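You operate a simulated robot arm through the tools that you are given. There is no shell and no other tool. Be economical: measure what you need, move in short steps, check, and stop when the job is done.

Carry out the task below with a simulated two-armed robot. There is one attempt and no reset: what you move stays moved.

Task
Pack the slim tray's ripe and green oranges into the cradle's tray, then move it to the mat.
Fine: into the liner's cells, before you level the cradle; hold the cradle button down to level it before you lift the tray; the mat is at A30.

The check looks at the end state, three seconds after you hand in, the way a careful person would. Anything else that was tipped, shoved, dropped, spilled or broken makes it a failure.

Robot
Two 7-joint arms with two-finger parallel grippers on one trunk, on a base that drives. Base frame: it is fixed to the floor where the robot stands at the start and does not move with it; the origin is under the middle of the robot, x ahead of it, y to its left, z up; the surface under the hand at the start is at about z = 0.82. Units: m, degrees, N and s.
The left shoulder is at the start at [0.07, 0.163, 1.245], the right one opposite. With the tool pointing down near the work surface each hand reaches from about 0.36 to 0.86 m from the robot's upright axis, wherever it stands, measured 20 degrees to its own side. Places, roughly: cradle button [0.4, 0.7, 0.9]; green mat at A30 [0.5, 0.4, 0.8]; tray cradle [0.5, 0.9, 0.9]. Payload 3.43 kg a hand.
The TCP of each hand is the grasp point between the finger pads, 0.034 m short of the fingertips. In the tool frame z runs along the fingers and y along their closing line. The gripper opens to 0.128 m. The fingers are 0.024 m wide and 0.012 m thick; the gripper's body (0.048 by 0.13 m) begins 0.096 m behind the TCP.
Orientation is told as [roll, pitch, yaw] about the base's x, y, z axes, in that order, counted from this pose: with the fingers straight down and closing along the base's y, the tool's x points along the base's -x, its y along +y and its z along -z.

Tools
- The arms move only by the tool servo_tool. It takes "left_deltas", "right_deltas" or both (then of equal length, played together; a hand with none holds still); each is a list of rows, each a list of 7 numbers: the shift along the base's x, y, z in m, then the turn, a rotation vector about the base's x, y, z in rad, then the finger opening in m, from 0 to 0.128. In form: [[tx, ty, tz, rx, ry, rz, grip], ...]. A call has 1 to 10 rows; each row is the pose to reach, as a shift and turn from the pose commanded when the call began. A row lasts 0.2 s, in which the tool goes at most 0.05 m and 8.6 degrees; a call with a longer step from one row to the next is refused whole, and so is a gripper value outside its range. A pose out of reach is approached as far as the arm can. The call stops where the force on the tool passes 40 N (or 10 N more than at its start, if that is more) or the arm is blocked; 0.2 s more then pass. The fingers move at their own pace (about 0.153 m/s each) and stop on an object; they squeeze with about 24 N. The grip force told is the motor's: it shows also when the fingers shut on nothing. Time passes only in rows, and 0.2 s behind the last, so rows that repeat a pose let the fingers close. It gives the time, the measured TCP pose, the force on the tool (base axes), the opening and the grip force at its end, in the units of the frame above (readings bear some noise), with the torque about the TCP (base axes, N m) and any sound that the robot's microphone picked up.
- Cameras (640 x 400 px; columns grow to the right, rows downward): "scene" is now at [0.1071, 0.0557, 1.4664]; the picture's right is [0.55, -0.84, -0.00], its down [-0.56, -0.36, -0.75] and it looks along [0.62, 0.41, -0.67] (base axes); focal length 247 px, centre (320, 200). "left" rides on the left gripper at [0.076, 0.011, -0.16] in its tool frame; the picture's right is [-0.15, 0.99, 0.00], its down [-0.88, -0.13, -0.46] and it looks along [-0.45, -0.07, 0.89] (tool axes); focal length 234 px, centre (320, 200). "right" rides on the right gripper at [0.076, -0.011, -0.16] in its tool frame; the picture's right is [0.15, 0.99, 0.00], its down [-0.88, 0.13, -0.46] and it looks along [-0.45, 0.07, 0.89] (tool axes); focal length 234 px, centre (320, 200). There is no depth. A picture from a camera that has moved, and an enlarged one, comes with that camera's place and axes in the base frame and with its lens. The place of the scene camera against the robot may be out by one fixed shift of up to 0.025 m in any direction.
- capture(camera): a new picture of that camera. No time passes.
- raise_lower(by): slides the trunk up (or, below 0, down) by that many m; the arms and the scene camera ride with it, the base frame stays. It gives what a move gives, with no picture.
- roll_base(legs): drives the robot by 1 to 6 legs, each [ahead, left, turn to the left] in m, m and degrees, along the robot's own axes; the way and the turn of a leg run together, so that a leg with both is an arc; at most 1.5 m and 180 degrees a leg. The arms and the cameras ride along, it lands a little off, and it stops where it bumps. It gives what a move gives.
- head_to(pan, tilt): turns the head with the scene camera to pan (to the left, within 86 degrees either way) and tilt (down, from -29 to 69), counted from straight ahead of the robot. It gives what a move gives.
- enlarge(camera, box): a new picture of the part [left, top, right, bottom] of that camera's present view, enlarged. No time passes.
- job_done(): hands the job in; it is judged then, once.

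Work in short steps. Places have to be worked out from the pictures, the camera data and where the tool is seen: move nearer, look again, correct. Check each grasp and each placing, and mend what went wrong. You have 120 turns and 100 pictures in all, those below and enlarged ones among them. Open the grippers and draw the arms clear of the work before you hand the job in, unless the task says otherwise; then end with one line.

The tools are called after "Request:" as a command line: name --argument value ..., lists and objects as JSON in quotes. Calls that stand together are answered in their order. servo_tool: Moves the arms, as the interface text tells. Its arguments: {"type":"object","properties":{"left_deltas":{"type":"array","items":{"type":"array","items":{"type":"number"}}},"right_deltas":{"type":"array","items":{"type":"array","items":{"type":"number"}}}},"required":[]} The other tools are called the same way: raise_lower (by) slides the trunk up or down; roll_base (legs) drives the base; head_to (pan, tilt) turns the head that bears the scene camera; capture (camera) takes a picture; enlarge (camera, box) takes an enlarged picture of a part of a camera's view; job_done () hands the job in.

At the start:

```text
clock: 0.0
left_tool_pos: [0.4192, 0.6015, 1.1976]
left_tool_rot: [0.0, 0.0, 0.1]
left_ft_force: [-0.3, 0.0, -0.3]
left_ft_torque: [0.03, 0.03, -0.02]
left_grip_width: 0.1281
left_gripper_force: 0.1
right_tool_pos: [0.4381, 0.0521, 1.187]
right_tool_rot: [0.0, 0.0, -0.1]
right_ft_force: [0.5, 0.4, -0.5]
right_ft_torque: [-0.02, -0.02, 0.0]
right_grip_width: 0.1281
right_gripper_force: 0.0
trunk travel left (down, up): [-0.725, 0.215]
robot x, y, heading: [0.0001, -0.0004, 0.0]
head pan, tilt: [33.2, 41.8]
```

scene: 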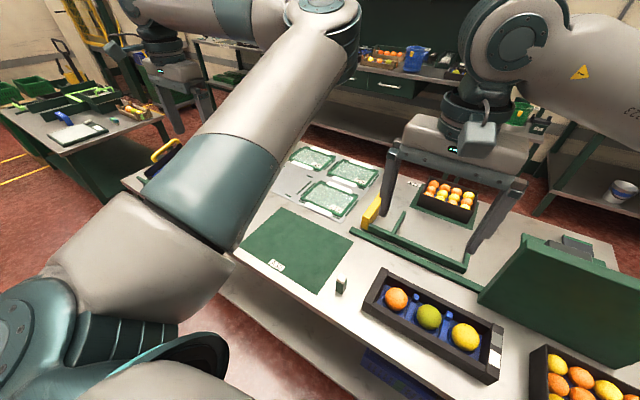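
right: 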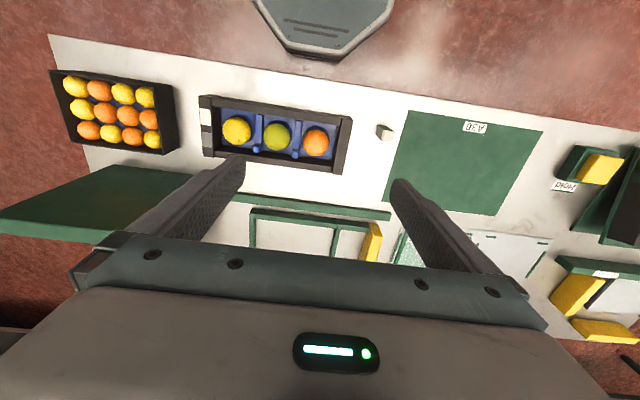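
left: 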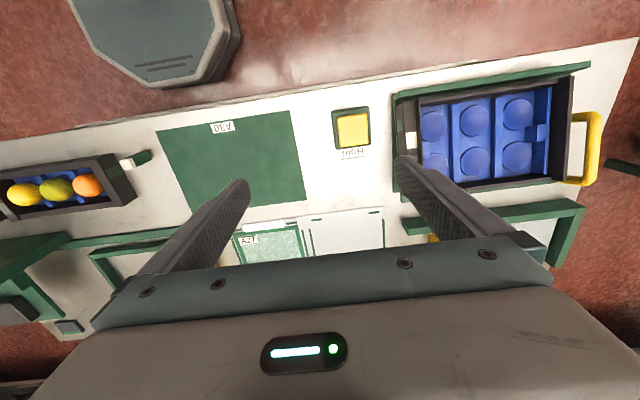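

I'll look closely at the slim tray and at the cradle first.

Request:
enlarge --camera "right" --box '[190, 80, 400, 190]'

Request:
enlarge --camera "left" --box '[310, 50, 630, 250]'

Request:
enlarge --camera "scene" --box '[340, 250, 530, 390]'

```text
3.05 times, centred on (295, 135) of right
camera zoom: at [0.3623, 0.0393, 1.3469], right [-0.15, 0.99, 0.0], down [0.88, 0.13, 0.46], along [0.45, 0.07, -0.89], focal length 714 px, centre (396, 398)
```

zoom: 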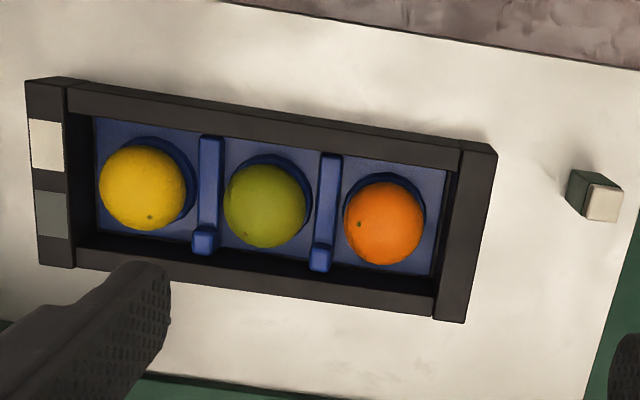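

```text
2.00 times, centred on (470, 150) of left
camera zoom: at [0.3444, 0.613, 1.3573], right [0.15, 0.99, 0.0], down [0.88, -0.13, 0.46], along [0.45, -0.07, -0.89], focal length 468 px, centre (20, 300)
```

zoom: 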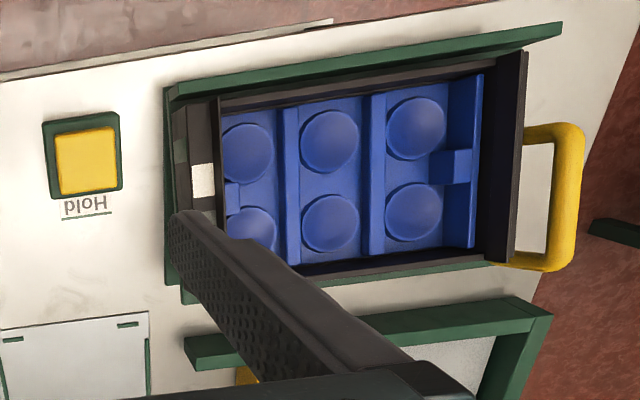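

```text
2.86 times, centred on (435, 320) of scene
camera zoom: at [0.1071, 0.0557, 1.4664], right [0.55, -0.84, 0.0], down [-0.56, -0.36, -0.75], along [0.62, 0.41, -0.67], focal length 706 px, centre (-9, -143)
```

zoom: 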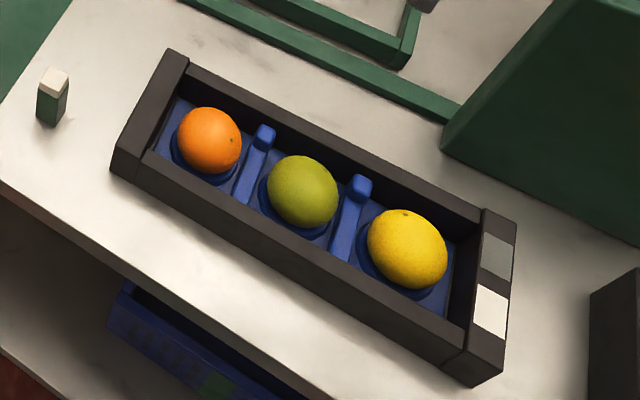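

The orange is at about (0.474, 0.05) and the green one at about (0.475, -0.03). The yellow one is a lemon or grapefruit and stays. Next I look at the cradle with the head.

Request:
head_to --pan 62 --tilt 42

Request:
capture --camera "scene"

```text
clock: 0.9
left_tool_pos: [0.4201, 0.6006, 1.1973]
left_tool_rot: [0.0, 0.1, 0.0]
left_ft_force: [-1.0, 0.5, -0.4]
left_ft_torque: [-0.03, 0.01, -0.02]
left_grip_width: 0.128
left_gripper_force: 0.1
right_tool_pos: [0.4379, 0.0513, 1.1876]
right_tool_rot: [0.0, 0.0, 0.0]
right_ft_force: [0.7, -0.3, 0.6]
right_ft_torque: [0.02, -0.01, 0.0]
right_grip_width: 0.128
right_gripper_force: 0.1
trunk travel left (down, up): [-0.725, 0.215]
robot x, y, heading: [0.0033, -0.0021, -0.3]
head pan, tilt: [62.0, 42.0]
```

```text
93 pictures are left
camera scene: at [0.0763, 0.0837, 1.4661], right [0.88, -0.47, 0.0], down [-0.31, -0.59, -0.74], along [0.35, 0.66, -0.67], focal length 247 px, centre (320, 200)
```

scene: 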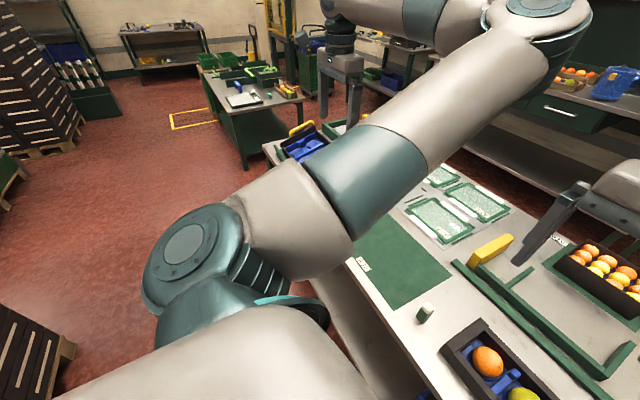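

The left arm blocks the view of the cradle, so I'll look at it later from nearer. First I bring the right hand above the green orange, turned 90° so it closes along x.

Request:
servo_tool --right_deltas '[[0.004, -0.008, -0.01, 0, 0, 0.15, 0.128], [0.008, -0.016, -0.02, 0, 0, 0.3, 0.128], [0.012, -0.024, -0.03, 0, 0, 0.45, 0.128], [0.016, -0.032, -0.04, 0, 0, 0.6, 0.128], [0.02, -0.04, -0.05, 0, 0, 0.75, 0.128], [0.024, -0.048, -0.06, 0, 0, 0.9, 0.128], [0.028, -0.056, -0.07, 0, 0, 1.05, 0.128], [0.032, -0.064, -0.08, 0, 0, 1.2, 0.128], [0.036, -0.072, -0.09, 0, 0, 1.35, 0.128], [0.037, -0.08, -0.1, 0, 0, 1.5, 0.128]]'

Request:
capture --camera "right"

```text
clock: 3.1
left_tool_pos: [0.4184, 0.601, 1.1965]
left_tool_rot: [0.2, 0.1, -0.1]
left_ft_force: [0.0, 0.9, 0.2]
left_ft_torque: [-0.02, 0.0, -0.02]
left_grip_width: 0.1278
left_gripper_force: 0.1
right_tool_pos: [0.4745, -0.0298, 1.0868]
right_tool_rot: [0.0, 0.0, 86.2]
right_ft_force: [-0.6, -0.1, 0.2]
right_ft_torque: [0.04, 0.0, -0.04]
right_grip_width: 0.128
right_gripper_force: 0.0
trunk travel left (down, up): [-0.725, 0.215]
robot x, y, heading: [-0.0, -0.0038, 0.2]
head pan, tilt: [62.0, 42.0]
```

```text
92 pictures are left
camera right: at [0.4809, -0.1065, 1.2467], right [-1.0, -0.08, 0.0], down [-0.07, 0.89, 0.46], along [-0.04, 0.45, -0.89], focal length 234 px, centre (320, 200)
```

right: 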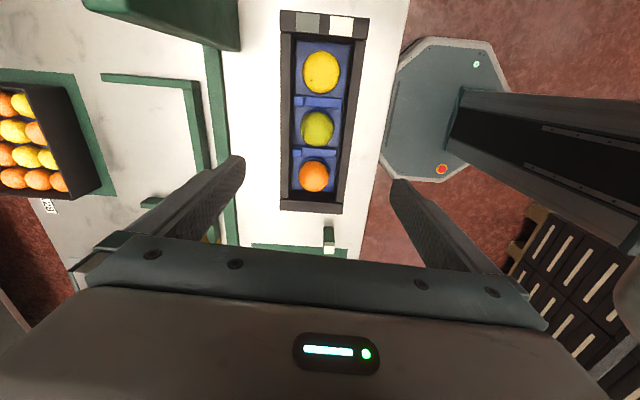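

I need the inner width of the slim tray for the finger clearance.

Request:
enlarge --camera "right" --box '[260, 80, 380, 220]'

```text
2.86 times, centred on (320, 150) of right
camera zoom: at [0.4809, -0.1065, 1.2467], right [-1.0, -0.08, 0.0], down [-0.07, 0.89, 0.46], along [-0.04, 0.45, -0.89], focal length 669 px, centre (320, 343)
```

zoom: 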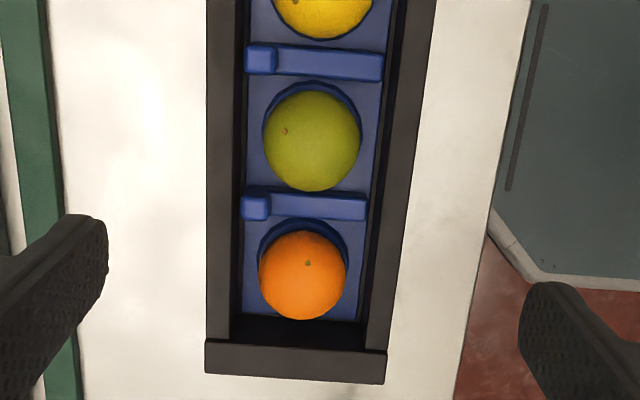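

The geometry works out as follows:
- **Fruit:** about 57 mm across, with centres near z≈0.84. Orange is at (0.480, 0.050), green at about (0.480, -0.033).
- **Tray:** the rim is at about 0.868 and the inside is only about 82 mm wide. Dividers with knobs lie lower.

That is too tight to close along x. For green I'll close along y, so I turn the right hand back and hover lower.

Request:
servo_tool --right_deltas '[[0.001, 0, -0.01, 0, 0, -0.15, 0.1], [0.001, 0, -0.02, 0, 0, -0.3, 0.1], [0.002, 0, -0.03, 0, 0, -0.45, 0.1], [0.003, 0, -0.04, 0, 0, -0.6, 0.1], [0.004, -0.001, -0.05, 0, 0, -0.75, 0.1], [0.005, -0.002, -0.06, 0, 0, -0.9, 0.1], [0.0055, -0.003, -0.07, 0, 0, -1.05, 0.1], [0.0055, -0.003, -0.08, 0, 0, -1.2, 0.08], [0.0055, -0.003, -0.09, 0, 0, -1.35, 0.075], [0.0055, -0.003, -0.1, 0, 0, -1.5, 0.072]]'

Request:
capture --camera "right"

```text
clock: 5.3
left_tool_pos: [0.42, 0.6018, 1.1975]
left_tool_rot: [0.0, 0.0, -0.2]
left_ft_force: [-0.5, -0.4, 0.6]
left_ft_torque: [0.02, 0.02, 0.01]
left_grip_width: 0.128
left_gripper_force: 0.1
right_tool_pos: [0.4808, -0.0315, 0.988]
right_tool_rot: [0.0, 0.0, -0.1]
right_ft_force: [-0.7, 0.1, 0.1]
right_ft_torque: [0.0, 0.02, 0.02]
right_grip_width: 0.0717
right_gripper_force: 0.0
trunk travel left (down, up): [-0.725, 0.215]
robot x, y, heading: [0.001, 0.002, -0.0]
head pan, tilt: [62.0, 42.0]
```

```text
90 pictures are left
camera right: at [0.4044, -0.0433, 1.1472], right [-0.14, 0.99, 0.0], down [0.88, 0.13, 0.46], along [0.45, 0.07, -0.89], focal length 234 px, centre (320, 200)
```

right: 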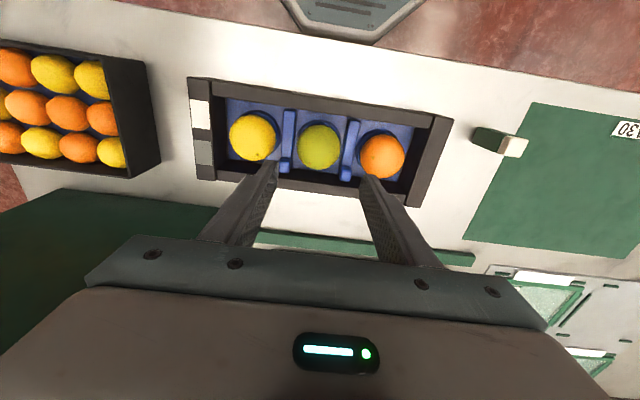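

Green lies within about 2 mm of the approach line. I go lower and check again.

Request:
servo_tool --right_deltas '[[0.0005, 0, -0.03, 0, 0, 0, 0.07], [0.001, 0, -0.065, 0, 0, 0, 0.07]]'

Request:
enlarge --camera "right" --box '[200, 70, 440, 220]'

```text
clock: 5.9
left_tool_pos: [0.4201, 0.6001, 1.1974]
left_tool_rot: [0.0, 0.0, -0.1]
left_ft_force: [0.1, 0.5, 1.2]
left_ft_torque: [0.03, -0.01, -0.03]
left_grip_width: 0.1281
left_gripper_force: 0.0
right_tool_pos: [0.4808, -0.0325, 0.9217]
right_tool_rot: [0.1, 0.0, -0.1]
right_ft_force: [0.0, 0.2, 0.2]
right_ft_torque: [0.0, -0.01, -0.01]
right_grip_width: 0.0701
right_gripper_force: 0.0
trunk travel left (down, up): [-0.725, 0.215]
robot x, y, heading: [-0.0006, -0.0026, 0.1]
head pan, tilt: [62.0, 42.0]
```

```text
2.67 times, centred on (320, 145) of right
camera zoom: at [0.4046, -0.0443, 1.0815], right [-0.15, 0.99, 0.0], down [0.88, 0.13, 0.46], along [0.45, 0.07, -0.89], focal length 624 px, centre (320, 347)
```

zoom: 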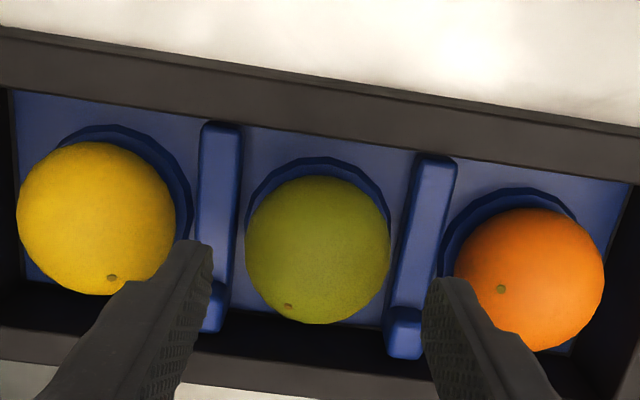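

It is well aligned, with the centre height nearer 0.85. I descend to TCP z≈0.872 and close.

Request:
servo_tool --right_deltas '[[0.0, 0, -0.02, 0, 0, 0, 0.07], [0.0, 0, -0.035, 0, 0, 0, 0.07], [0.0, 0, -0.048, 0, 0, 0, 0.07], [0.0, 0, -0.048, 0, 0, 0, 0.04], [0.0, 0, -0.048, 0, 0, 0, 0.04], [0, 0, -0.048, 0, 0, 0, 0.04]]'

```text
clock: 7.3
left_tool_pos: [0.4183, 0.6022, 1.1988]
left_tool_rot: [0.0, 0.0, -0.1]
left_ft_force: [0.1, 0.3, 0.1]
left_ft_torque: [-0.02, 0.02, 0.03]
left_grip_width: 0.128
left_gripper_force: 0.0
right_tool_pos: [0.4804, -0.0322, 0.8761]
right_tool_rot: [0.1, -0.3, -0.1]
right_ft_force: [4.5, -0.9, 26.7]
right_ft_torque: [-0.19, -0.21, 0.02]
right_grip_width: 0.0547
right_gripper_force: 23.7
trunk travel left (down, up): [-0.725, 0.215]
robot x, y, heading: [-0.0006, 0.0007, -0.4]
head pan, tilt: [62.0, 42.0]
```

The tips touched the dividers, but the grip holds the fruit at 0.0547. I lift slowly.

Request:
servo_tool --right_deltas '[[0, 0, 0.008, 0, 0, 0, 0.04], [0, 0, 0.02, 0, 0, 0, 0.04], [0, 0, 0.045, 0, 0, 0, 0.04], [0, 0, 0.08, 0, 0, 0, 0.04], [0, 0, 0.12, 0, 0, 0, 0.04]]'

Request:
capture --camera "right"

```text
clock: 8.5
left_tool_pos: [0.4187, 0.6013, 1.1968]
left_tool_rot: [0.0, 0.0, -0.2]
left_ft_force: [0.4, 0.3, -0.6]
left_ft_torque: [-0.02, 0.01, 0.01]
left_grip_width: 0.128
left_gripper_force: 0.0
right_tool_pos: [0.4827, -0.034, 0.9937]
right_tool_rot: [-0.1, 0.0, 0.0]
right_ft_force: [0.1, 0.9, 0.2]
right_ft_torque: [-0.03, -0.01, 0.02]
right_grip_width: 0.04
right_gripper_force: 0.1
trunk travel left (down, up): [-0.725, 0.215]
robot x, y, heading: [0.0023, -0.0007, 0.2]
head pan, tilt: [62.0, 42.0]
```

```text
88 pictures are left
camera right: at [0.406, -0.0445, 1.1526], right [-0.15, 0.99, 0.0], down [0.88, 0.13, 0.46], along [0.45, 0.07, -0.89], focal length 234 px, centre (320, 200)
```

right: 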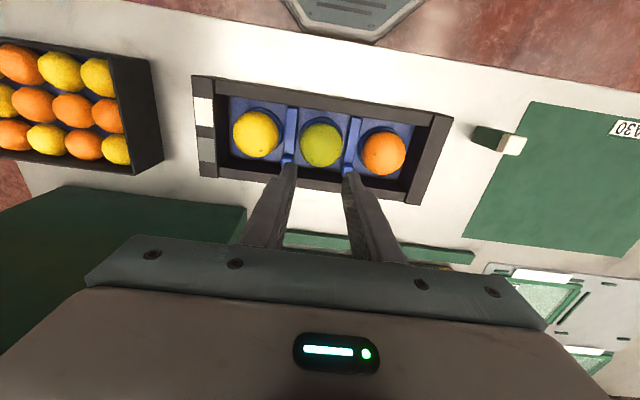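

The fingers slipped off because the dividers (top at about 0.842) keep them above the fruit's equator. A diagonal grip, about 40° off x, should let the tips go lower between wall and divider. I turn the right hand by +50° and recheck the alignment.

Request:
servo_tool --right_deltas '[[-0.001, 0.0005, -0.01, 0, 0, 0.145, 0.06], [-0.001, 0.0005, -0.02, 0, 0, 0.29, 0.062], [-0.001, 0.0005, -0.03, 0, 0, 0.436, 0.062], [-0.001, 0.0005, -0.04, 0, 0, 0.58, 0.062], [-0.001, 0.0005, -0.055, 0, 0, 0.727, 0.062], [-0.001, 0.0005, -0.07, 0, 0, 0.873, 0.062], [-0.001, 0.0005, -0.07, 0, 0, 0.873, 0.062]]'

Request:
enlarge --camera "right" --box '[220, 90, 420, 215]'

```text
clock: 10.1
left_tool_pos: [0.4188, 0.6023, 1.1977]
left_tool_rot: [0.0, 0.1, -0.1]
left_ft_force: [-0.9, -0.4, 0.6]
left_ft_torque: [0.03, 0.05, -0.02]
left_grip_width: 0.1279
left_gripper_force: 0.0
right_tool_pos: [0.4797, -0.0304, 0.9242]
right_tool_rot: [-0.1, 0.0, 50.1]
right_ft_force: [0.1, 0.9, 0.4]
right_ft_torque: [-0.01, 0.02, 0.0]
right_grip_width: 0.062
right_gripper_force: 0.0
trunk travel left (down, up): [-0.725, 0.215]
robot x, y, heading: [-0.0039, -0.0016, -0.1]
head pan, tilt: [62.0, 42.0]
```

```text
3.20 times, centred on (320, 152) of right
camera zoom: at [0.4398, -0.0969, 1.0832], right [-0.85, 0.52, 0.0], down [0.47, 0.76, 0.46], along [0.24, 0.39, -0.89], focal length 749 px, centre (320, 352)
```

zoom: 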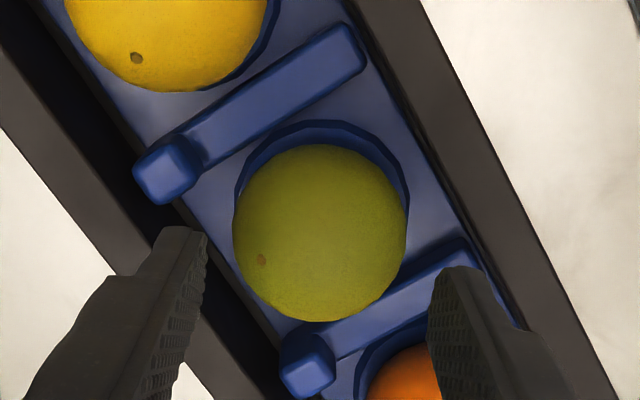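

Green is centred between the fingers. I descend in careful steps with a 0.062 opening and stop on contact.

Request:
servo_tool --right_deltas '[[0, 0, -0.015, 0, 0, 0, 0.062], [0, 0, -0.03, 0, 0, 0, 0.062], [0, 0, -0.04, 0, 0, 0, 0.062], [0, 0, -0.046, 0, 0, 0, 0.062], [0, 0, -0.05, 0, 0, 0, 0.062]]'

Request:
enlarge --camera "right" --box '[200, 80, 440, 230]'

```text
clock: 11.3
left_tool_pos: [0.4176, 0.6018, 1.1992]
left_tool_rot: [0.0, -0.1, 0.0]
left_ft_force: [0.8, 0.2, -0.2]
left_ft_torque: [0.01, -0.02, 0.0]
left_grip_width: 0.1278
left_gripper_force: 0.0
right_tool_pos: [0.4805, -0.0315, 0.8765]
right_tool_rot: [0.0, -0.2, 50.0]
right_ft_force: [2.7, 0.3, 11.9]
right_ft_torque: [0.42, 0.17, -0.15]
right_grip_width: 0.0611
right_gripper_force: 0.1
trunk travel left (down, up): [-0.725, 0.215]
robot x, y, heading: [0.0008, -0.0, -0.2]
head pan, tilt: [62.0, 42.0]
```

```text
2.67 times, centred on (320, 155) of right
camera zoom: at [0.4398, -0.0978, 1.0357], right [-0.85, 0.52, 0.0], down [0.47, 0.76, 0.46], along [0.24, 0.39, -0.89], focal length 624 px, centre (320, 320)
```

zoom: 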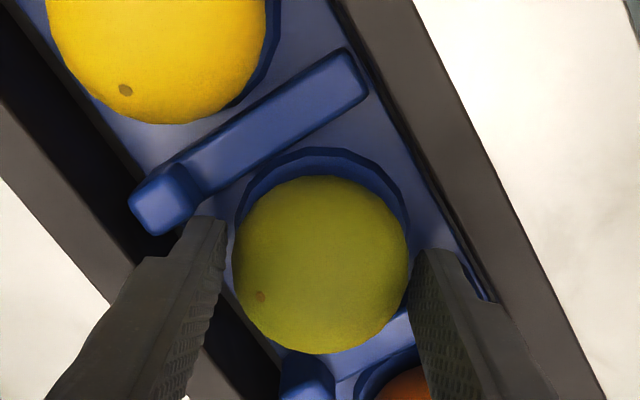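

Torque puts the contact at the +y finger's corner, on the green/orange divider. I back off 6 mm, turn 8° more towards x, shift 1 mm and try again.

Request:
servo_tool --right_deltas '[[0, -0.001, 0.006, 0, 0, 0.0, 0.06], [0, -0.001, 0.006, 0, 0, 0.14, 0.06], [0, -0.001, 0.002, 0, 0, 0.14, 0.06], [0, -0.001, -0.003, 0, 0, 0.14, 0.06], [0, -0.001, -0.007, 0, 0, 0.14, 0.06]]'

```text
clock: 12.5
left_tool_pos: [0.4191, 0.6022, 1.1978]
left_tool_rot: [0.1, 0.1, -0.1]
left_ft_force: [-0.6, -0.5, 0.0]
left_ft_torque: [0.0, -0.02, 0.01]
left_grip_width: 0.1282
left_gripper_force: 0.0
right_tool_pos: [0.4809, -0.0328, 0.8672]
right_tool_rot: [0.0, -0.1, 58.1]
right_ft_force: [-0.3, -0.3, 0.0]
right_ft_torque: [-0.01, -0.01, -0.01]
right_grip_width: 0.0603
right_gripper_force: 0.0
trunk travel left (down, up): [-0.725, 0.215]
robot x, y, heading: [0.002, -0.0008, 0.1]
head pan, tilt: [62.0, 42.0]
```

It is free at z 0.867 with no force. I go 4 mm deeper, close, and lift slightly to check.

Request:
servo_tool --right_deltas '[[0, 0, -0.004, 0, 0, 0, 0.06], [0, 0, -0.004, 0, 0, 0, 0.04], [0, 0, -0.004, 0, 0, 0, 0.04], [0, 0, -0.004, 0, 0, 0, 0.04]]'

Request:
servo_tool --right_deltas '[[0, 0, 0.005, 0, 0, 0, 0.04], [0, 0, 0.012, 0, 0, 0, 0.04], [0, 0, 0.02, 0, 0, 0, 0.04], [0, 0, 0.03, 0, 0, 0, 0.04], [0, 0, 0.04, 0, 0, 0, 0.04]]'

Request:
capture --camera "right"

```text
clock: 13.5
left_tool_pos: [0.4191, 0.6013, 1.1973]
left_tool_rot: [0.0, 0.1, -0.1]
left_ft_force: [0.7, -0.1, -0.7]
left_ft_torque: [0.02, -0.01, -0.01]
left_grip_width: 0.1283
left_gripper_force: 0.1
right_tool_pos: [0.4819, -0.0327, 0.8647]
right_tool_rot: [0.0, 0.0, 57.9]
right_ft_force: [0.2, 0.0, 3.8]
right_ft_torque: [-0.04, -0.05, 0.0]
right_grip_width: 0.0546
right_gripper_force: 24.0
trunk travel left (down, up): [-0.725, 0.215]
robot x, y, heading: [0.0027, -0.0004, 0.2]
head pan, tilt: [62.0, 42.0]
```

```text
clock: 14.7
left_tool_pos: [0.4191, 0.6022, 1.1973]
left_tool_rot: [0.0, 0.0, 0.0]
left_ft_force: [0.7, -0.3, 0.8]
left_ft_torque: [-0.04, -0.03, 0.04]
left_grip_width: 0.128
left_gripper_force: 0.0
right_tool_pos: [0.4811, -0.0321, 0.9046]
right_tool_rot: [0.0, 0.0, 58.0]
right_ft_force: [-0.1, 0.2, -0.9]
right_ft_torque: [0.01, -0.01, 0.02]
right_grip_width: 0.0542
right_gripper_force: 23.7
trunk travel left (down, up): [-0.725, 0.215]
robot x, y, heading: [0.0009, 0.0005, -0.1]
head pan, tilt: [62.0, 42.0]
```

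```text
85 pictures are left
camera right: at [0.4495, -0.1034, 1.0635], right [-0.92, 0.4, 0.0], down [0.36, 0.82, 0.46], along [0.18, 0.42, -0.89], focal length 234 px, centre (320, 200)
```

right: 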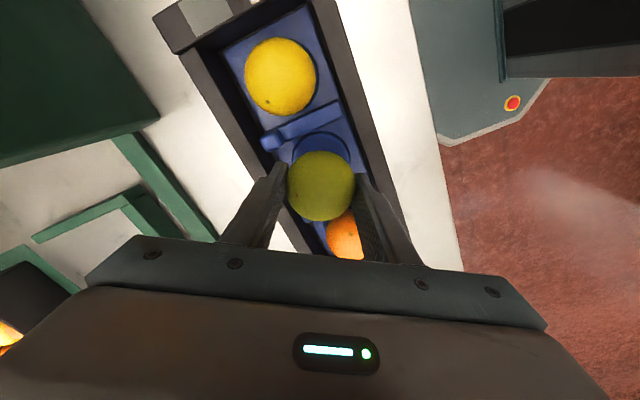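

Green is gripped at 0.0546, 13 mm below the TCP. I take the right hand up and aside while the left comes over, turned −58°, towards the orange.

Request:
servo_tool --left_deltas '[[0.005, -0.045, -0.01, 0, 0, -0.1, 0.1], [0.01, -0.09, -0.02, 0, 0, -0.2, 0.08], [0.015, -0.135, -0.03, 0, 0, -0.3, 0.07], [0.02, -0.18, -0.04, 0, 0, -0.4, 0.062], [0.025, -0.225, -0.05, 0, 0, -0.5, 0.062], [0.03, -0.27, -0.06, 0, 0, -0.6, 0.062], [0.035, -0.315, -0.07, 0, 0, -0.7, 0.062], [0.04, -0.36, -0.08, 0, 0, -0.8, 0.062], [0.045, -0.405, -0.09, 0, 0, -0.9, 0.062], [0.05, -0.45, -0.1, 0, 0, -1.012, 0.062]]' --right_deltas '[[0, 0, 0.045, 0, 0, 0, 0.04], [0, 0, 0.09, 0, 0, 0, 0.04], [0, 0, 0.135, 0, 0, 0, 0.04], [0, -0.03, 0.17, 0, 0, 0, 0.04], [-0.01, -0.065, 0.19, 0, 0, 0, 0.04], [-0.02, -0.1, 0.2, 0, 0, 0, 0.04], [-0.03, -0.14, 0.2, 0, 0, 0, 0.04], [-0.04, -0.18, 0.2, 0, 0, 0, 0.04], [-0.05, -0.22, 0.2, 0, 0, 0, 0.04], [-0.06, -0.25, 0.2, 0, 0, 0, 0.04]]'

Request:
servo_tool --left_deltas '[[0.004, -0.035, -0.02, 0, 0, 0, 0.062], [0.008, -0.07, -0.05, 0, 0, 0, 0.062], [0.01, -0.1, -0.09, 0, 0, 0, 0.062], [0.01, -0.1, -0.12, 0, 0, 0, 0.062], [0.01, -0.1, -0.15, 0, 0, 0, 0.062], [0.01, -0.1, -0.165, 0, 0, 0, 0.062]]'

Request:
enlarge --camera "left" --box '[200, 80, 440, 230]'

```text
clock: 16.9
left_tool_pos: [0.5248, 0.3978, 1.0883]
left_tool_rot: [0.1, 0.0, -54.8]
left_ft_force: [-0.3, -0.6, -0.6]
left_ft_torque: [0.04, -0.04, 0.0]
left_grip_width: 0.062
left_gripper_force: 0.1
left hand out of reach, approached as far as the arm can: row 5, 6, 7, 8, 9, 10
right_tool_pos: [0.4222, -0.2836, 1.1035]
right_tool_rot: [-0.1, -0.1, 58.0]
right_ft_force: [-0.1, -0.5, 0.1]
right_ft_torque: [0.04, 0.02, 0.0]
right_grip_width: 0.0543
right_gripper_force: 23.9
trunk travel left (down, up): [-0.725, 0.215]
robot x, y, heading: [0.0025, -0.0011, 0.1]
head pan, tilt: [62.0, 42.0]
```

```text
clock: 18.3
left_tool_pos: [0.574, 0.3725, 0.9202]
left_tool_rot: [1.2, -0.3, -53.5]
left_ft_force: [-0.3, 0.9, 0.3]
left_ft_torque: [0.01, 0.02, 0.02]
left_grip_width: 0.0621
left_gripper_force: 0.1
left hand out of reach, approached as far as the arm can: row 1, 2, 3, 4, 5, 6
right_tool_pos: [0.421, -0.2827, 1.1026]
right_tool_rot: [0.0, 0.0, 58.0]
right_ft_force: [-0.1, 1.2, -0.5]
right_ft_torque: [-0.02, 0.0, 0.01]
right_grip_width: 0.0542
right_gripper_force: 24.0
trunk travel left (down, up): [-0.725, 0.215]
robot x, y, heading: [-0.0011, 0.0014, 0.1]
head pan, tilt: [62.0, 42.0]
```

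```text
2.67 times, centred on (320, 155) of left
camera zoom: at [0.5348, 0.4381, 1.0793], right [0.88, 0.47, 0.02], down [0.41, -0.79, 0.46], along [0.23, -0.39, -0.89], focal length 624 px, centre (320, 320)
```

zoom: 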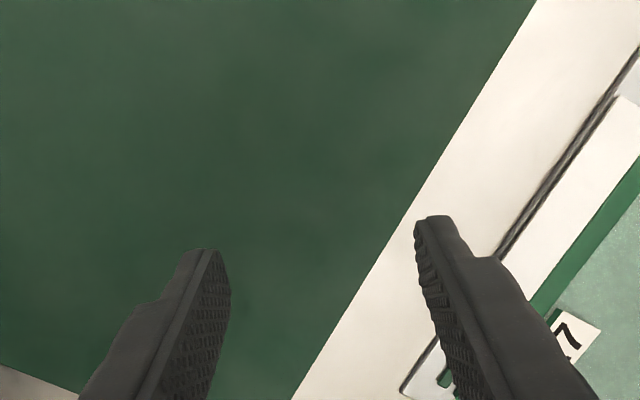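

The left arm can't cross over that far and stopped above the mat without touching anything. I'll do all fruit with the right hand instead. First I bring the left hand back up and left.

Request:
servo_tool --left_deltas '[[0, 0, 0.04, 0, 0, 0, 0.062], [-0.01, 0.0, 0.08, 0, 0, 0.1, 0.062], [-0.02, 0.03, 0.11, 0, 0, 0.2, 0.062]]'

```text
clock: 19.1
left_tool_pos: [0.5461, 0.3901, 1.0185]
left_tool_rot: [0.0, 0.0, -43.2]
left_ft_force: [0.3, 0.4, -0.8]
left_ft_torque: [-0.02, -0.02, 0.03]
left_grip_width: 0.0622
left_gripper_force: 0.1
left hand out of reach, approached as far as the arm can: row 1, 2
right_tool_pos: [0.421, -0.2826, 1.1024]
right_tool_rot: [0.0, 0.0, 58.0]
right_ft_force: [0.3, 0.3, -1.7]
right_ft_torque: [-0.02, 0.02, -0.01]
right_grip_width: 0.0545
right_gripper_force: 23.9
trunk travel left (down, up): [-0.725, 0.215]
robot x, y, heading: [-0.0001, -0.0014, -0.1]
head pan, tilt: [62.0, 42.0]
```

The left hand is responding again. I bring it back up to a neutral pose.

Request:
servo_tool --left_deltas '[[-0.02, 0.01, 0.04, 0, 0, 0.12, 0.1], [-0.04, 0.02, 0.08, 0, 0, 0.24, 0.128], [-0.06, 0.04, 0.115, 0, 0, 0.36, 0.128], [-0.08, 0.06, 0.15, 0, 0, 0.48, 0.128], [-0.1, 0.085, 0.18, 0, 0, 0.6, 0.128], [-0.12, 0.11, 0.2, 0, 0, 0.75, 0.128], [-0.14, 0.14, 0.2, 0, 0, 0.75, 0.128]]'

Request:
roll_base --legs '[[0, 0.5, 0]]'

Request:
capture --camera "scene"

Request:
capture --camera "left"

Request:
capture --camera "right"

```text
clock: 20.7
left_tool_pos: [0.406, 0.5301, 1.2183]
left_tool_rot: [-0.1, 0.1, -0.2]
left_ft_force: [0.1, 0.2, -1.1]
left_ft_torque: [-0.05, 0.0, 0.01]
left_grip_width: 0.1278
left_gripper_force: 0.1
right_tool_pos: [0.4206, -0.2817, 1.1038]
right_tool_rot: [0.0, 0.0, 58.0]
right_ft_force: [-0.2, 0.4, -0.9]
right_ft_torque: [-0.03, 0.02, 0.04]
right_grip_width: 0.0544
right_gripper_force: 24.0
trunk travel left (down, up): [-0.725, 0.215]
robot x, y, heading: [0.0018, 0.0019, 0.0]
head pan, tilt: [62.0, 42.0]
```

```text
clock: 23.7
left_tool_pos: [0.4138, 1.023, 1.2195]
left_tool_rot: [0.0, 0.0, -0.8]
left_ft_force: [-0.4, 0.0, 0.9]
left_ft_torque: [-0.01, 0.0, 0.0]
left_grip_width: 0.1281
left_gripper_force: 0.1
right_tool_pos: [0.421, 0.2119, 1.1046]
right_tool_rot: [0.0, 0.0, 57.5]
right_ft_force: [0.5, -1.2, -0.7]
right_ft_torque: [0.0, -0.01, 0.03]
right_grip_width: 0.054
right_gripper_force: 24.4
trunk travel left (down, up): [-0.725, 0.215]
robot x, y, heading: [0.0024, 0.4993, -0.6]
head pan, tilt: [62.0, 42.0]
```

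```text
83 pictures are left
camera scene: at [0.079, 0.5814, 1.4661], right [0.88, -0.48, 0.0], down [-0.32, -0.59, -0.74], along [0.35, 0.65, -0.67], focal length 247 px, centre (320, 200)
```

scene: 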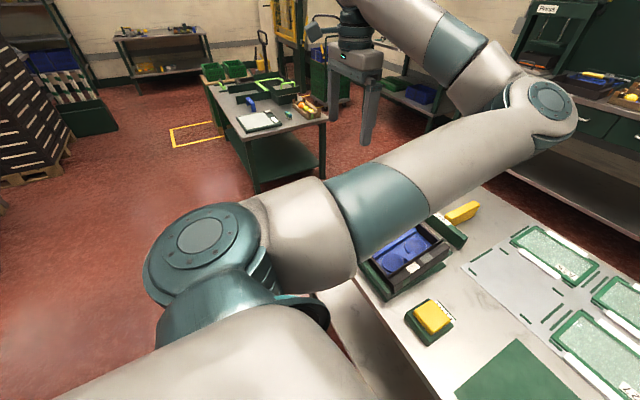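

```text
82 pictures are left
camera left: at [0.3384, 1.0359, 1.3796], right [0.16, 0.99, 0.0], down [0.88, -0.14, 0.46], along [0.45, -0.07, -0.89], focal length 234 px, centre (320, 200)
```

left: 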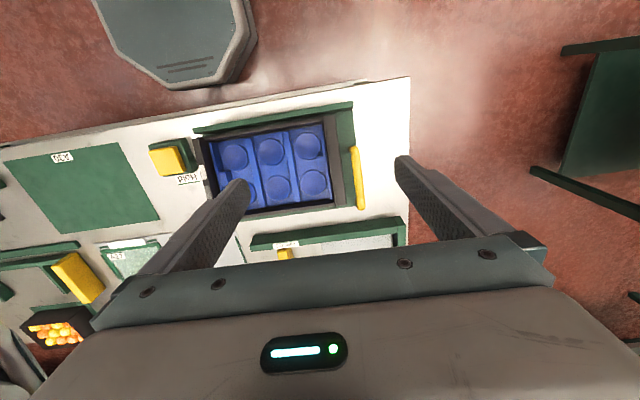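

```text
81 pictures are left
camera right: at [0.3899, 0.1417, 1.2629], right [-0.91, 0.41, 0.0], down [0.36, 0.81, 0.46], along [0.19, 0.42, -0.89], focal length 234 px, centre (320, 200)
```

right: 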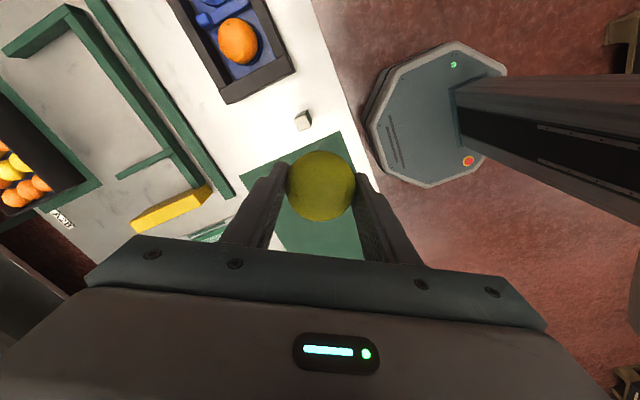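

The cradle is in good view, so I enlarge it.

Request:
enlarge --camera "left" --box '[130, 80, 410, 255]'

Request:
enlarge --camera "scene" --box '[340, 190, 500, 350]'

```text
2.29 times, centred on (270, 168) of left
camera zoom: at [0.3384, 1.0359, 1.3796], right [0.16, 0.99, 0.0], down [0.88, -0.14, 0.46], along [0.45, -0.07, -0.89], focal length 535 px, centre (434, 274)
```

zoom: 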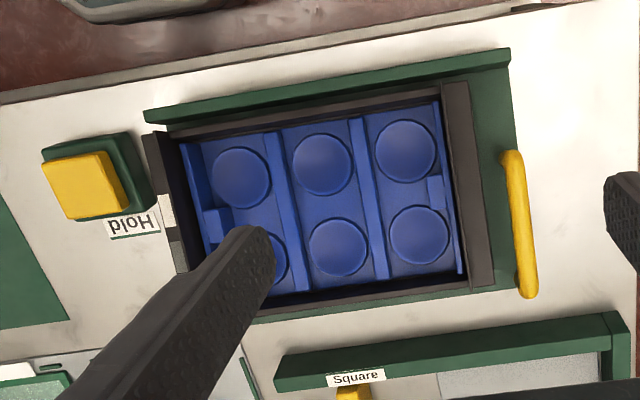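

```text
2.50 times, centred on (420, 270) of scene
camera zoom: at [0.079, 0.5814, 1.4661], right [0.88, -0.48, 0.0], down [-0.32, -0.59, -0.74], along [0.35, 0.65, -0.67], focal length 618 px, centre (70, 25)
```

zoom: 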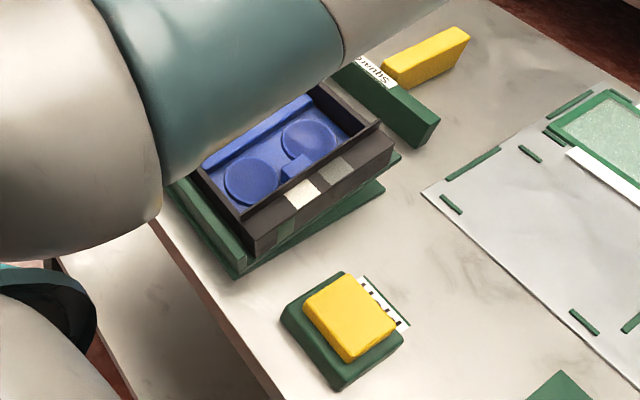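

Cells, from two views:
- **Near row:** x≈0.460, z≈0.869.
- **Far row:** x≈0.540, z≈0.889.
- **Columns:** y≈0.825, 0.907 and 0.989.

So the tray slopes about 14.6° down towards the robot. I'll tilt the tool to match and put green in the near-middle cell. I drive 0.55 m left first.

Request:
roll_base --legs '[[0, 0.55, 0.6]]'

Request:
capture --camera "right"

Request:
head_to --pan -20 --tilt 50

Request:
capture --camera "scene"

```text
clock: 26.9
left_tool_pos: [0.4134, 1.5772, 1.2202]
left_tool_rot: [0.1, -0.1, -0.3]
left_ft_force: [-0.4, -0.2, 0.5]
left_ft_torque: [-0.07, 0.02, -0.02]
left_grip_width: 0.1281
left_gripper_force: 0.1
right_tool_pos: [0.4259, 0.766, 1.1038]
right_tool_rot: [0.0, -0.1, 57.9]
right_ft_force: [-0.7, 0.5, -0.9]
right_ft_torque: [0.02, 0.02, -0.01]
right_grip_width: 0.0542
right_gripper_force: 23.8
trunk travel left (down, up): [-0.725, 0.215]
robot x, y, heading: [0.0029, 1.0512, 0.1]
head pan, tilt: [62.0, 42.0]
```

```text
78 pictures are left
camera right: at [0.3951, 0.6951, 1.2629], right [-0.92, 0.4, 0.0], down [0.36, 0.81, 0.46], along [0.18, 0.42, -0.89], focal length 234 px, centre (320, 200)
```

right: 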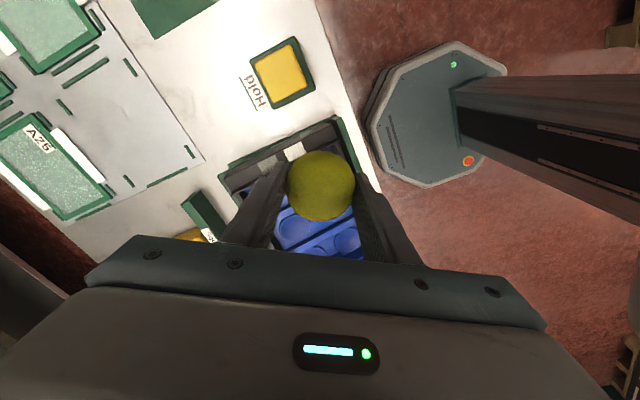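

```text
clock: 28.4
left_tool_pos: [0.4136, 1.5772, 1.2199]
left_tool_rot: [0.1, 0.1, -0.4]
left_ft_force: [0.3, -0.1, -0.6]
left_ft_torque: [0.02, 0.0, -0.02]
left_grip_width: 0.128
left_gripper_force: 0.1
right_tool_pos: [0.4248, 0.7654, 1.1028]
right_tool_rot: [-0.1, -0.1, 57.9]
right_ft_force: [-0.2, -0.4, -0.6]
right_ft_torque: [-0.02, 0.01, 0.01]
right_grip_width: 0.0544
right_gripper_force: 24.1
trunk travel left (down, up): [-0.725, 0.215]
robot x, y, heading: [0.0021, 1.0531, -0.1]
head pan, tilt: [-20.0, 50.0]
```

```text
77 pictures are left
camera scene: at [0.1145, 1.0331, 1.4549], right [-0.34, -0.94, 0.0], down [-0.72, 0.26, -0.64], along [0.6, -0.22, -0.77], focal length 247 px, centre (320, 200)
```

scene: 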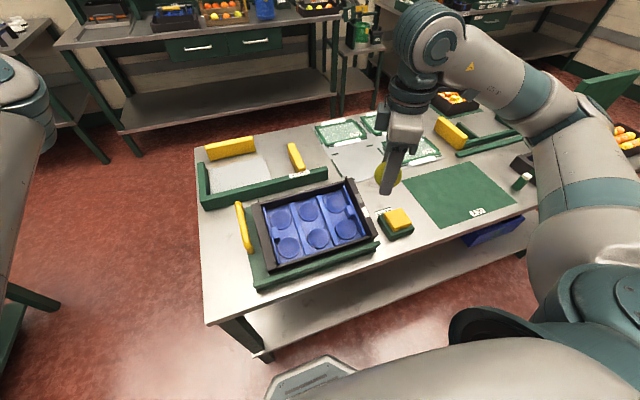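

That is an excellent view. I enlarge the tray for later grasp planning as well.

Request:
enlarge --camera "scene" --box '[220, 160, 430, 300]'

```text
2.86 times, centred on (325, 230) of scene
camera zoom: at [0.1145, 1.0331, 1.4549], right [-0.34, -0.94, 0.0], down [-0.72, 0.26, -0.64], along [0.6, -0.22, -0.77], focal length 706 px, centre (306, 114)
```

zoom: 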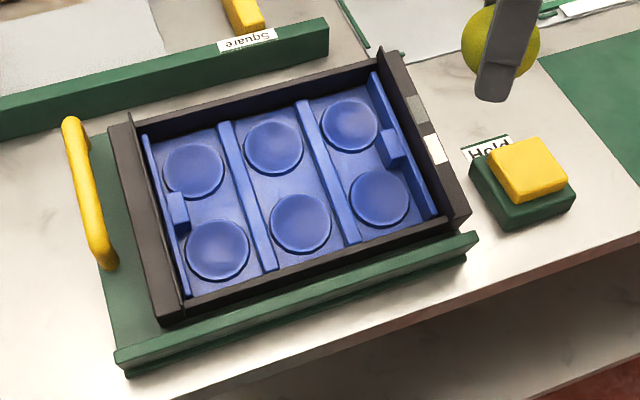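

The far wall is higher, as computed. I move the right hand over the near-middle cell with the tool tilted −14.6° about y.

Request:
servo_tool --right_deltas '[[0.0, 0.035, 0, 0, -0.065, 0, 0.04], [0, 0.07, -0.0, 0, -0.13, 0, 0.04], [0, 0.105, -0.02, 0, -0.2, 0, 0.04], [0.002, 0.1415, -0.05, 0, -0.255, 0, 0.04], [0.002, 0.1415, -0.085, 0, -0.255, 0, 0.04]]'

Request:
capture --camera "right"

Request:
enlarge --camera "scene" --box '[220, 130, 430, 300]'

```text
clock: 29.6
left_tool_pos: [0.413, 1.5758, 1.2202]
left_tool_rot: [0.0, 0.1, -0.4]
left_ft_force: [-0.1, -0.9, 0.8]
left_ft_torque: [0.03, 0.04, -0.02]
left_grip_width: 0.1282
left_gripper_force: 0.1
right_tool_pos: [0.4293, 0.9075, 1.0195]
right_tool_rot: [-12.4, -7.7, 58.6]
right_ft_force: [-0.5, -1.0, -1.0]
right_ft_torque: [0.03, 0.02, 0.02]
right_grip_width: 0.0544
right_gripper_force: 24.1
trunk travel left (down, up): [-0.725, 0.215]
robot x, y, heading: [0.0037, 1.0488, -0.1]
head pan, tilt: [-20.0, 50.0]
```

```text
75 pictures are left
camera right: at [0.3594, 0.8372, 1.1651], right [-0.89, 0.4, -0.23], down [0.23, 0.81, 0.53], along [0.4, 0.42, -0.81], focal length 234 px, centre (320, 200)
```

right: 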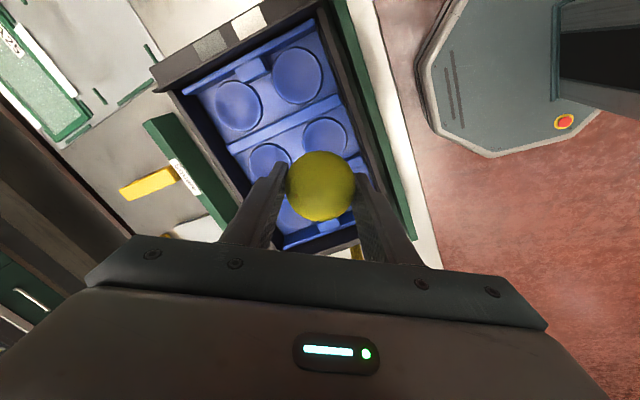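

```text
2.35 times, centred on (325, 215) of scene
camera zoom: at [0.1141, 1.031, 1.4549], right [-0.34, -0.94, 0.0], down [-0.72, 0.26, -0.64], along [0.6, -0.22, -0.77], focal length 582 px, centre (308, 165)
```

zoom: 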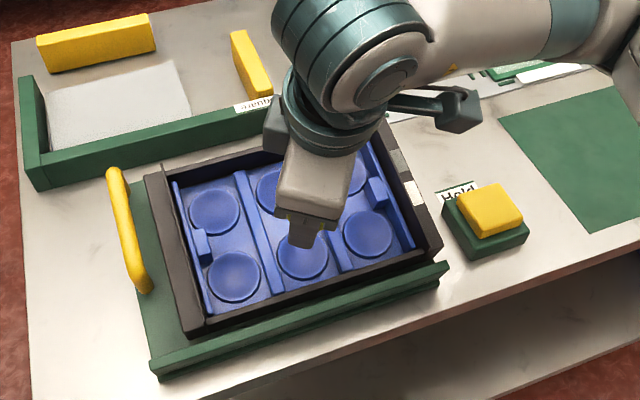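

I descend along the tilted axis to about 3 cm above the seat and check.

Request:
servo_tool --right_deltas '[[0.005, -0.001, -0.03, 0, 0, 0, 0.04], [0.01, -0.002, -0.06, 0, 0, 0, 0.04], [0.015, -0.0025, -0.088, 0, 0, 0, 0.04]]'

Request:
enlarge --camera "scene" --box '[250, 170, 400, 290]'

Request:
capture --camera "right"

```text
clock: 30.4
left_tool_pos: [0.4136, 1.5776, 1.2193]
left_tool_rot: [0.0, -0.1, -0.3]
left_ft_force: [0.6, 0.1, -0.2]
left_ft_torque: [0.02, -0.02, -0.02]
left_grip_width: 0.128
left_gripper_force: 0.1
right_tool_pos: [0.4418, 0.9044, 0.9285]
right_tool_rot: [-12.4, -7.8, 58.7]
right_ft_force: [-1.5, -0.4, -0.3]
right_ft_torque: [0.02, 0.02, -0.01]
right_grip_width: 0.0545
right_gripper_force: 24.1
trunk travel left (down, up): [-0.725, 0.215]
robot x, y, heading: [0.0048, 1.0498, -0.0]
head pan, tilt: [-20.0, 50.0]
```

```text
3.33 times, centred on (325, 230) of scene
camera zoom: at [0.1147, 1.0333, 1.4549], right [-0.34, -0.94, 0.0], down [-0.72, 0.26, -0.64], along [0.6, -0.22, -0.77], focal length 824 px, centre (303, 100)
```

zoom: 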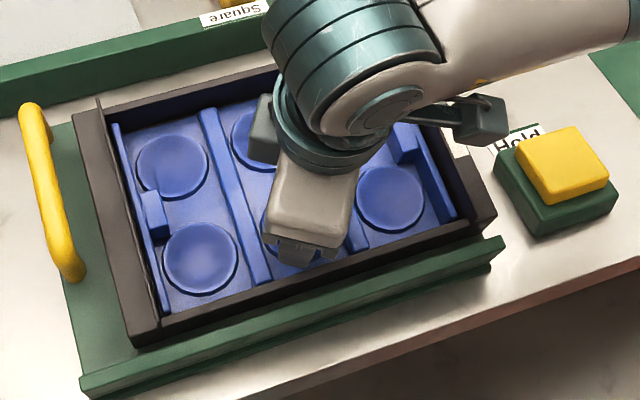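

```text
72 pictures are left
camera right: at [0.3716, 0.835, 1.0759], right [-0.89, 0.4, -0.23], down [0.23, 0.82, 0.53], along [0.4, 0.42, -0.82], focal length 234 px, centre (320, 200)
```

right: 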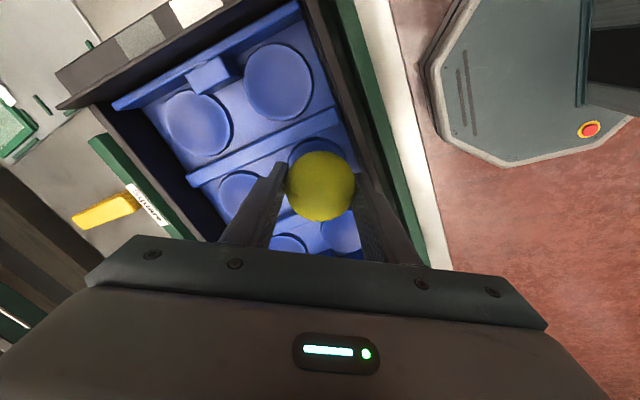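

The geometry is consistent: cell A reprojects to (0.459, 0.822). I continue down gently to the seat.

Request:
servo_tool --right_deltas '[[0.004, 0, -0.01, 0, 0, 0, 0.04], [0.007, 0, -0.018, 0, 0, 0, 0.04], [0.01, 0, -0.024, 0, 0, 0, 0.04]]'

Request:
enlarge --camera "right" --box '[200, 80, 440, 260]'

```text
clock: 31.2
left_tool_pos: [0.4137, 1.5773, 1.2185]
left_tool_rot: [0.2, 0.1, -0.4]
left_ft_force: [0.3, -1.2, -0.4]
left_ft_torque: [-0.03, 0.0, 0.0]
left_grip_width: 0.1279
left_gripper_force: 0.0
right_tool_pos: [0.4517, 0.9058, 0.9054]
right_tool_rot: [-12.5, -7.7, 58.7]
right_ft_force: [0.1, 0.7, -0.6]
right_ft_torque: [-0.01, -0.01, 0.0]
right_grip_width: 0.0544
right_gripper_force: 24.3
trunk travel left (down, up): [-0.725, 0.215]
robot x, y, heading: [0.0027, 1.0507, -0.1]
head pan, tilt: [-20.0, 50.0]
```

```text
2.22 times, centred on (320, 170) of right
camera zoom: at [0.3821, 0.8339, 1.0524], right [-0.89, 0.4, -0.23], down [0.23, 0.82, 0.53], along [0.4, 0.42, -0.82], focal length 520 px, centre (320, 267)
```

zoom: 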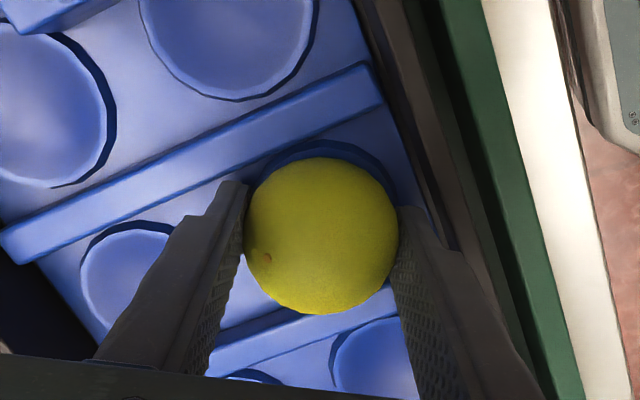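

It is well centred over its cup. I lower the last millimetres until contact.

Request:
servo_tool --right_deltas '[[0.0005, 0, -0.002, 0, 0, 0, 0.04], [0.001, 0, -0.004, 0, 0, 0, 0.04], [0.001, 0, -0.006, 0, 0, 0, 0.04]]'

```text
clock: 32.0
left_tool_pos: [0.412, 1.5764, 1.2205]
left_tool_rot: [0.0, 0.1, -0.5]
left_ft_force: [0.5, 0.3, 0.6]
left_ft_torque: [0.0, 0.01, -0.01]
left_grip_width: 0.1281
left_gripper_force: 0.1
right_tool_pos: [0.4526, 0.905, 0.9016]
right_tool_rot: [-12.6, -7.8, 58.6]
right_ft_force: [0.5, -1.4, 6.9]
right_ft_torque: [-0.05, -0.1, -0.02]
right_grip_width: 0.0544
right_gripper_force: 23.9
trunk travel left (down, up): [-0.725, 0.215]
robot x, y, heading: [0.0055, 1.0494, -0.1]
head pan, tilt: [-20.0, 50.0]
```

Contact comes at exactly the predicted seat height. I release with a small opening and back out along the axis.

Request:
servo_tool --right_deltas '[[0, 0, 0.001, 0, 0, 0, 0.06], [0, 0, 0.001, 0, 0, 0, 0.064], [-0.003, 0, 0.012, 0, 0, 0, 0.064], [-0.007, 0, 0.03, 0, 0, 0, 0.064], [-0.013, 0, 0.06, 0, 0, 0, 0.064], [-0.02, 0, 0.1, 0, 0, 0, 0.064], [-0.02, 0, 0.14, 0, 0, 0, 0.064]]'

Request:
enlarge --camera "right" --box '[150, 50, 450, 250]'

```text
clock: 33.6
left_tool_pos: [0.4115, 1.578, 1.2187]
left_tool_rot: [0.0, 0.0, -0.4]
left_ft_force: [-0.6, -0.3, -1.3]
left_ft_torque: [-0.01, -0.01, 0.0]
left_grip_width: 0.1282
left_gripper_force: 0.0
right_tool_pos: [0.4331, 0.9052, 1.0395]
right_tool_rot: [-12.3, -7.8, 58.7]
right_ft_force: [0.3, 0.5, -1.1]
right_ft_torque: [-0.01, 0.01, -0.04]
right_grip_width: 0.0643
right_gripper_force: 0.1
trunk travel left (down, up): [-0.725, 0.215]
robot x, y, heading: [0.0028, 1.0475, 0.1]
head pan, tilt: [-20.0, 50.0]
```

```text
2.00 times, centred on (300, 150) of right
camera zoom: at [0.3619, 0.8341, 1.1861], right [-0.89, 0.4, -0.23], down [0.23, 0.82, 0.53], along [0.4, 0.42, -0.82], focal length 468 px, centre (360, 300)
```

zoom: 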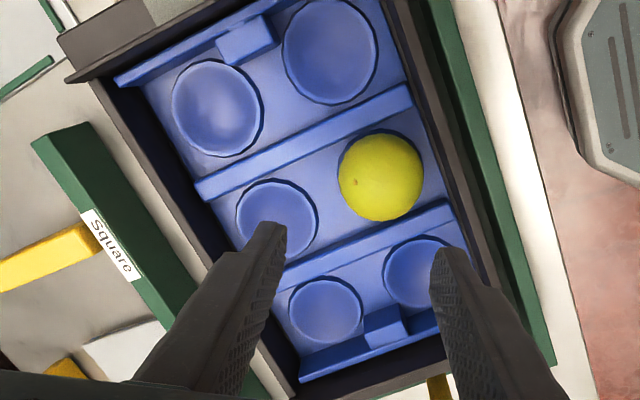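

Green sits in the near-middle cell. I raise and untilt the right hand, then drive back to the slim tray.

Request:
servo_tool --right_deltas '[[0, 0, 0.04, 0, 0.0, 0, 0.064], [0, 0, 0.08, 0, 0.13, 0, 0.064], [0, 0, 0.08, 0, 0.255, 0, 0.064]]'

Request:
roll_base --legs '[[0, -0.97, 0]]'

```text
clock: 34.4
left_tool_pos: [0.4137, 1.577, 1.2202]
left_tool_rot: [0.1, 0.1, -0.4]
left_ft_force: [0.2, 0.2, -0.1]
left_ft_torque: [-0.01, 0.03, 0.01]
left_grip_width: 0.1278
left_gripper_force: 0.1
right_tool_pos: [0.4357, 0.9065, 1.1184]
right_tool_rot: [0.2, 0.1, 57.9]
right_ft_force: [-0.2, 0.1, 0.0]
right_ft_torque: [0.03, 0.01, 0.01]
right_grip_width: 0.064
right_gripper_force: 0.0
trunk travel left (down, up): [-0.725, 0.215]
robot x, y, heading: [0.003, 1.0521, -0.3]
head pan, tilt: [-20.0, 50.0]
```

```text
clock: 39.4
left_tool_pos: [0.4109, 0.6254, 1.2192]
left_tool_rot: [0.0, 0.0, -0.3]
left_ft_force: [0.3, 0.3, -0.3]
left_ft_torque: [-0.02, 0.01, 0.01]
left_grip_width: 0.1278
left_gripper_force: 0.0
right_tool_pos: [0.4327, -0.0475, 1.119]
right_tool_rot: [-0.1, -0.1, 58.0]
right_ft_force: [-0.3, 0.5, -0.2]
right_ft_torque: [0.02, 0.0, -0.02]
right_grip_width: 0.0639
right_gripper_force: 0.1
trunk travel left (down, up): [-0.725, 0.215]
robot x, y, heading: [0.0039, 0.094, 0.1]
head pan, tilt: [-20.0, 50.0]
```

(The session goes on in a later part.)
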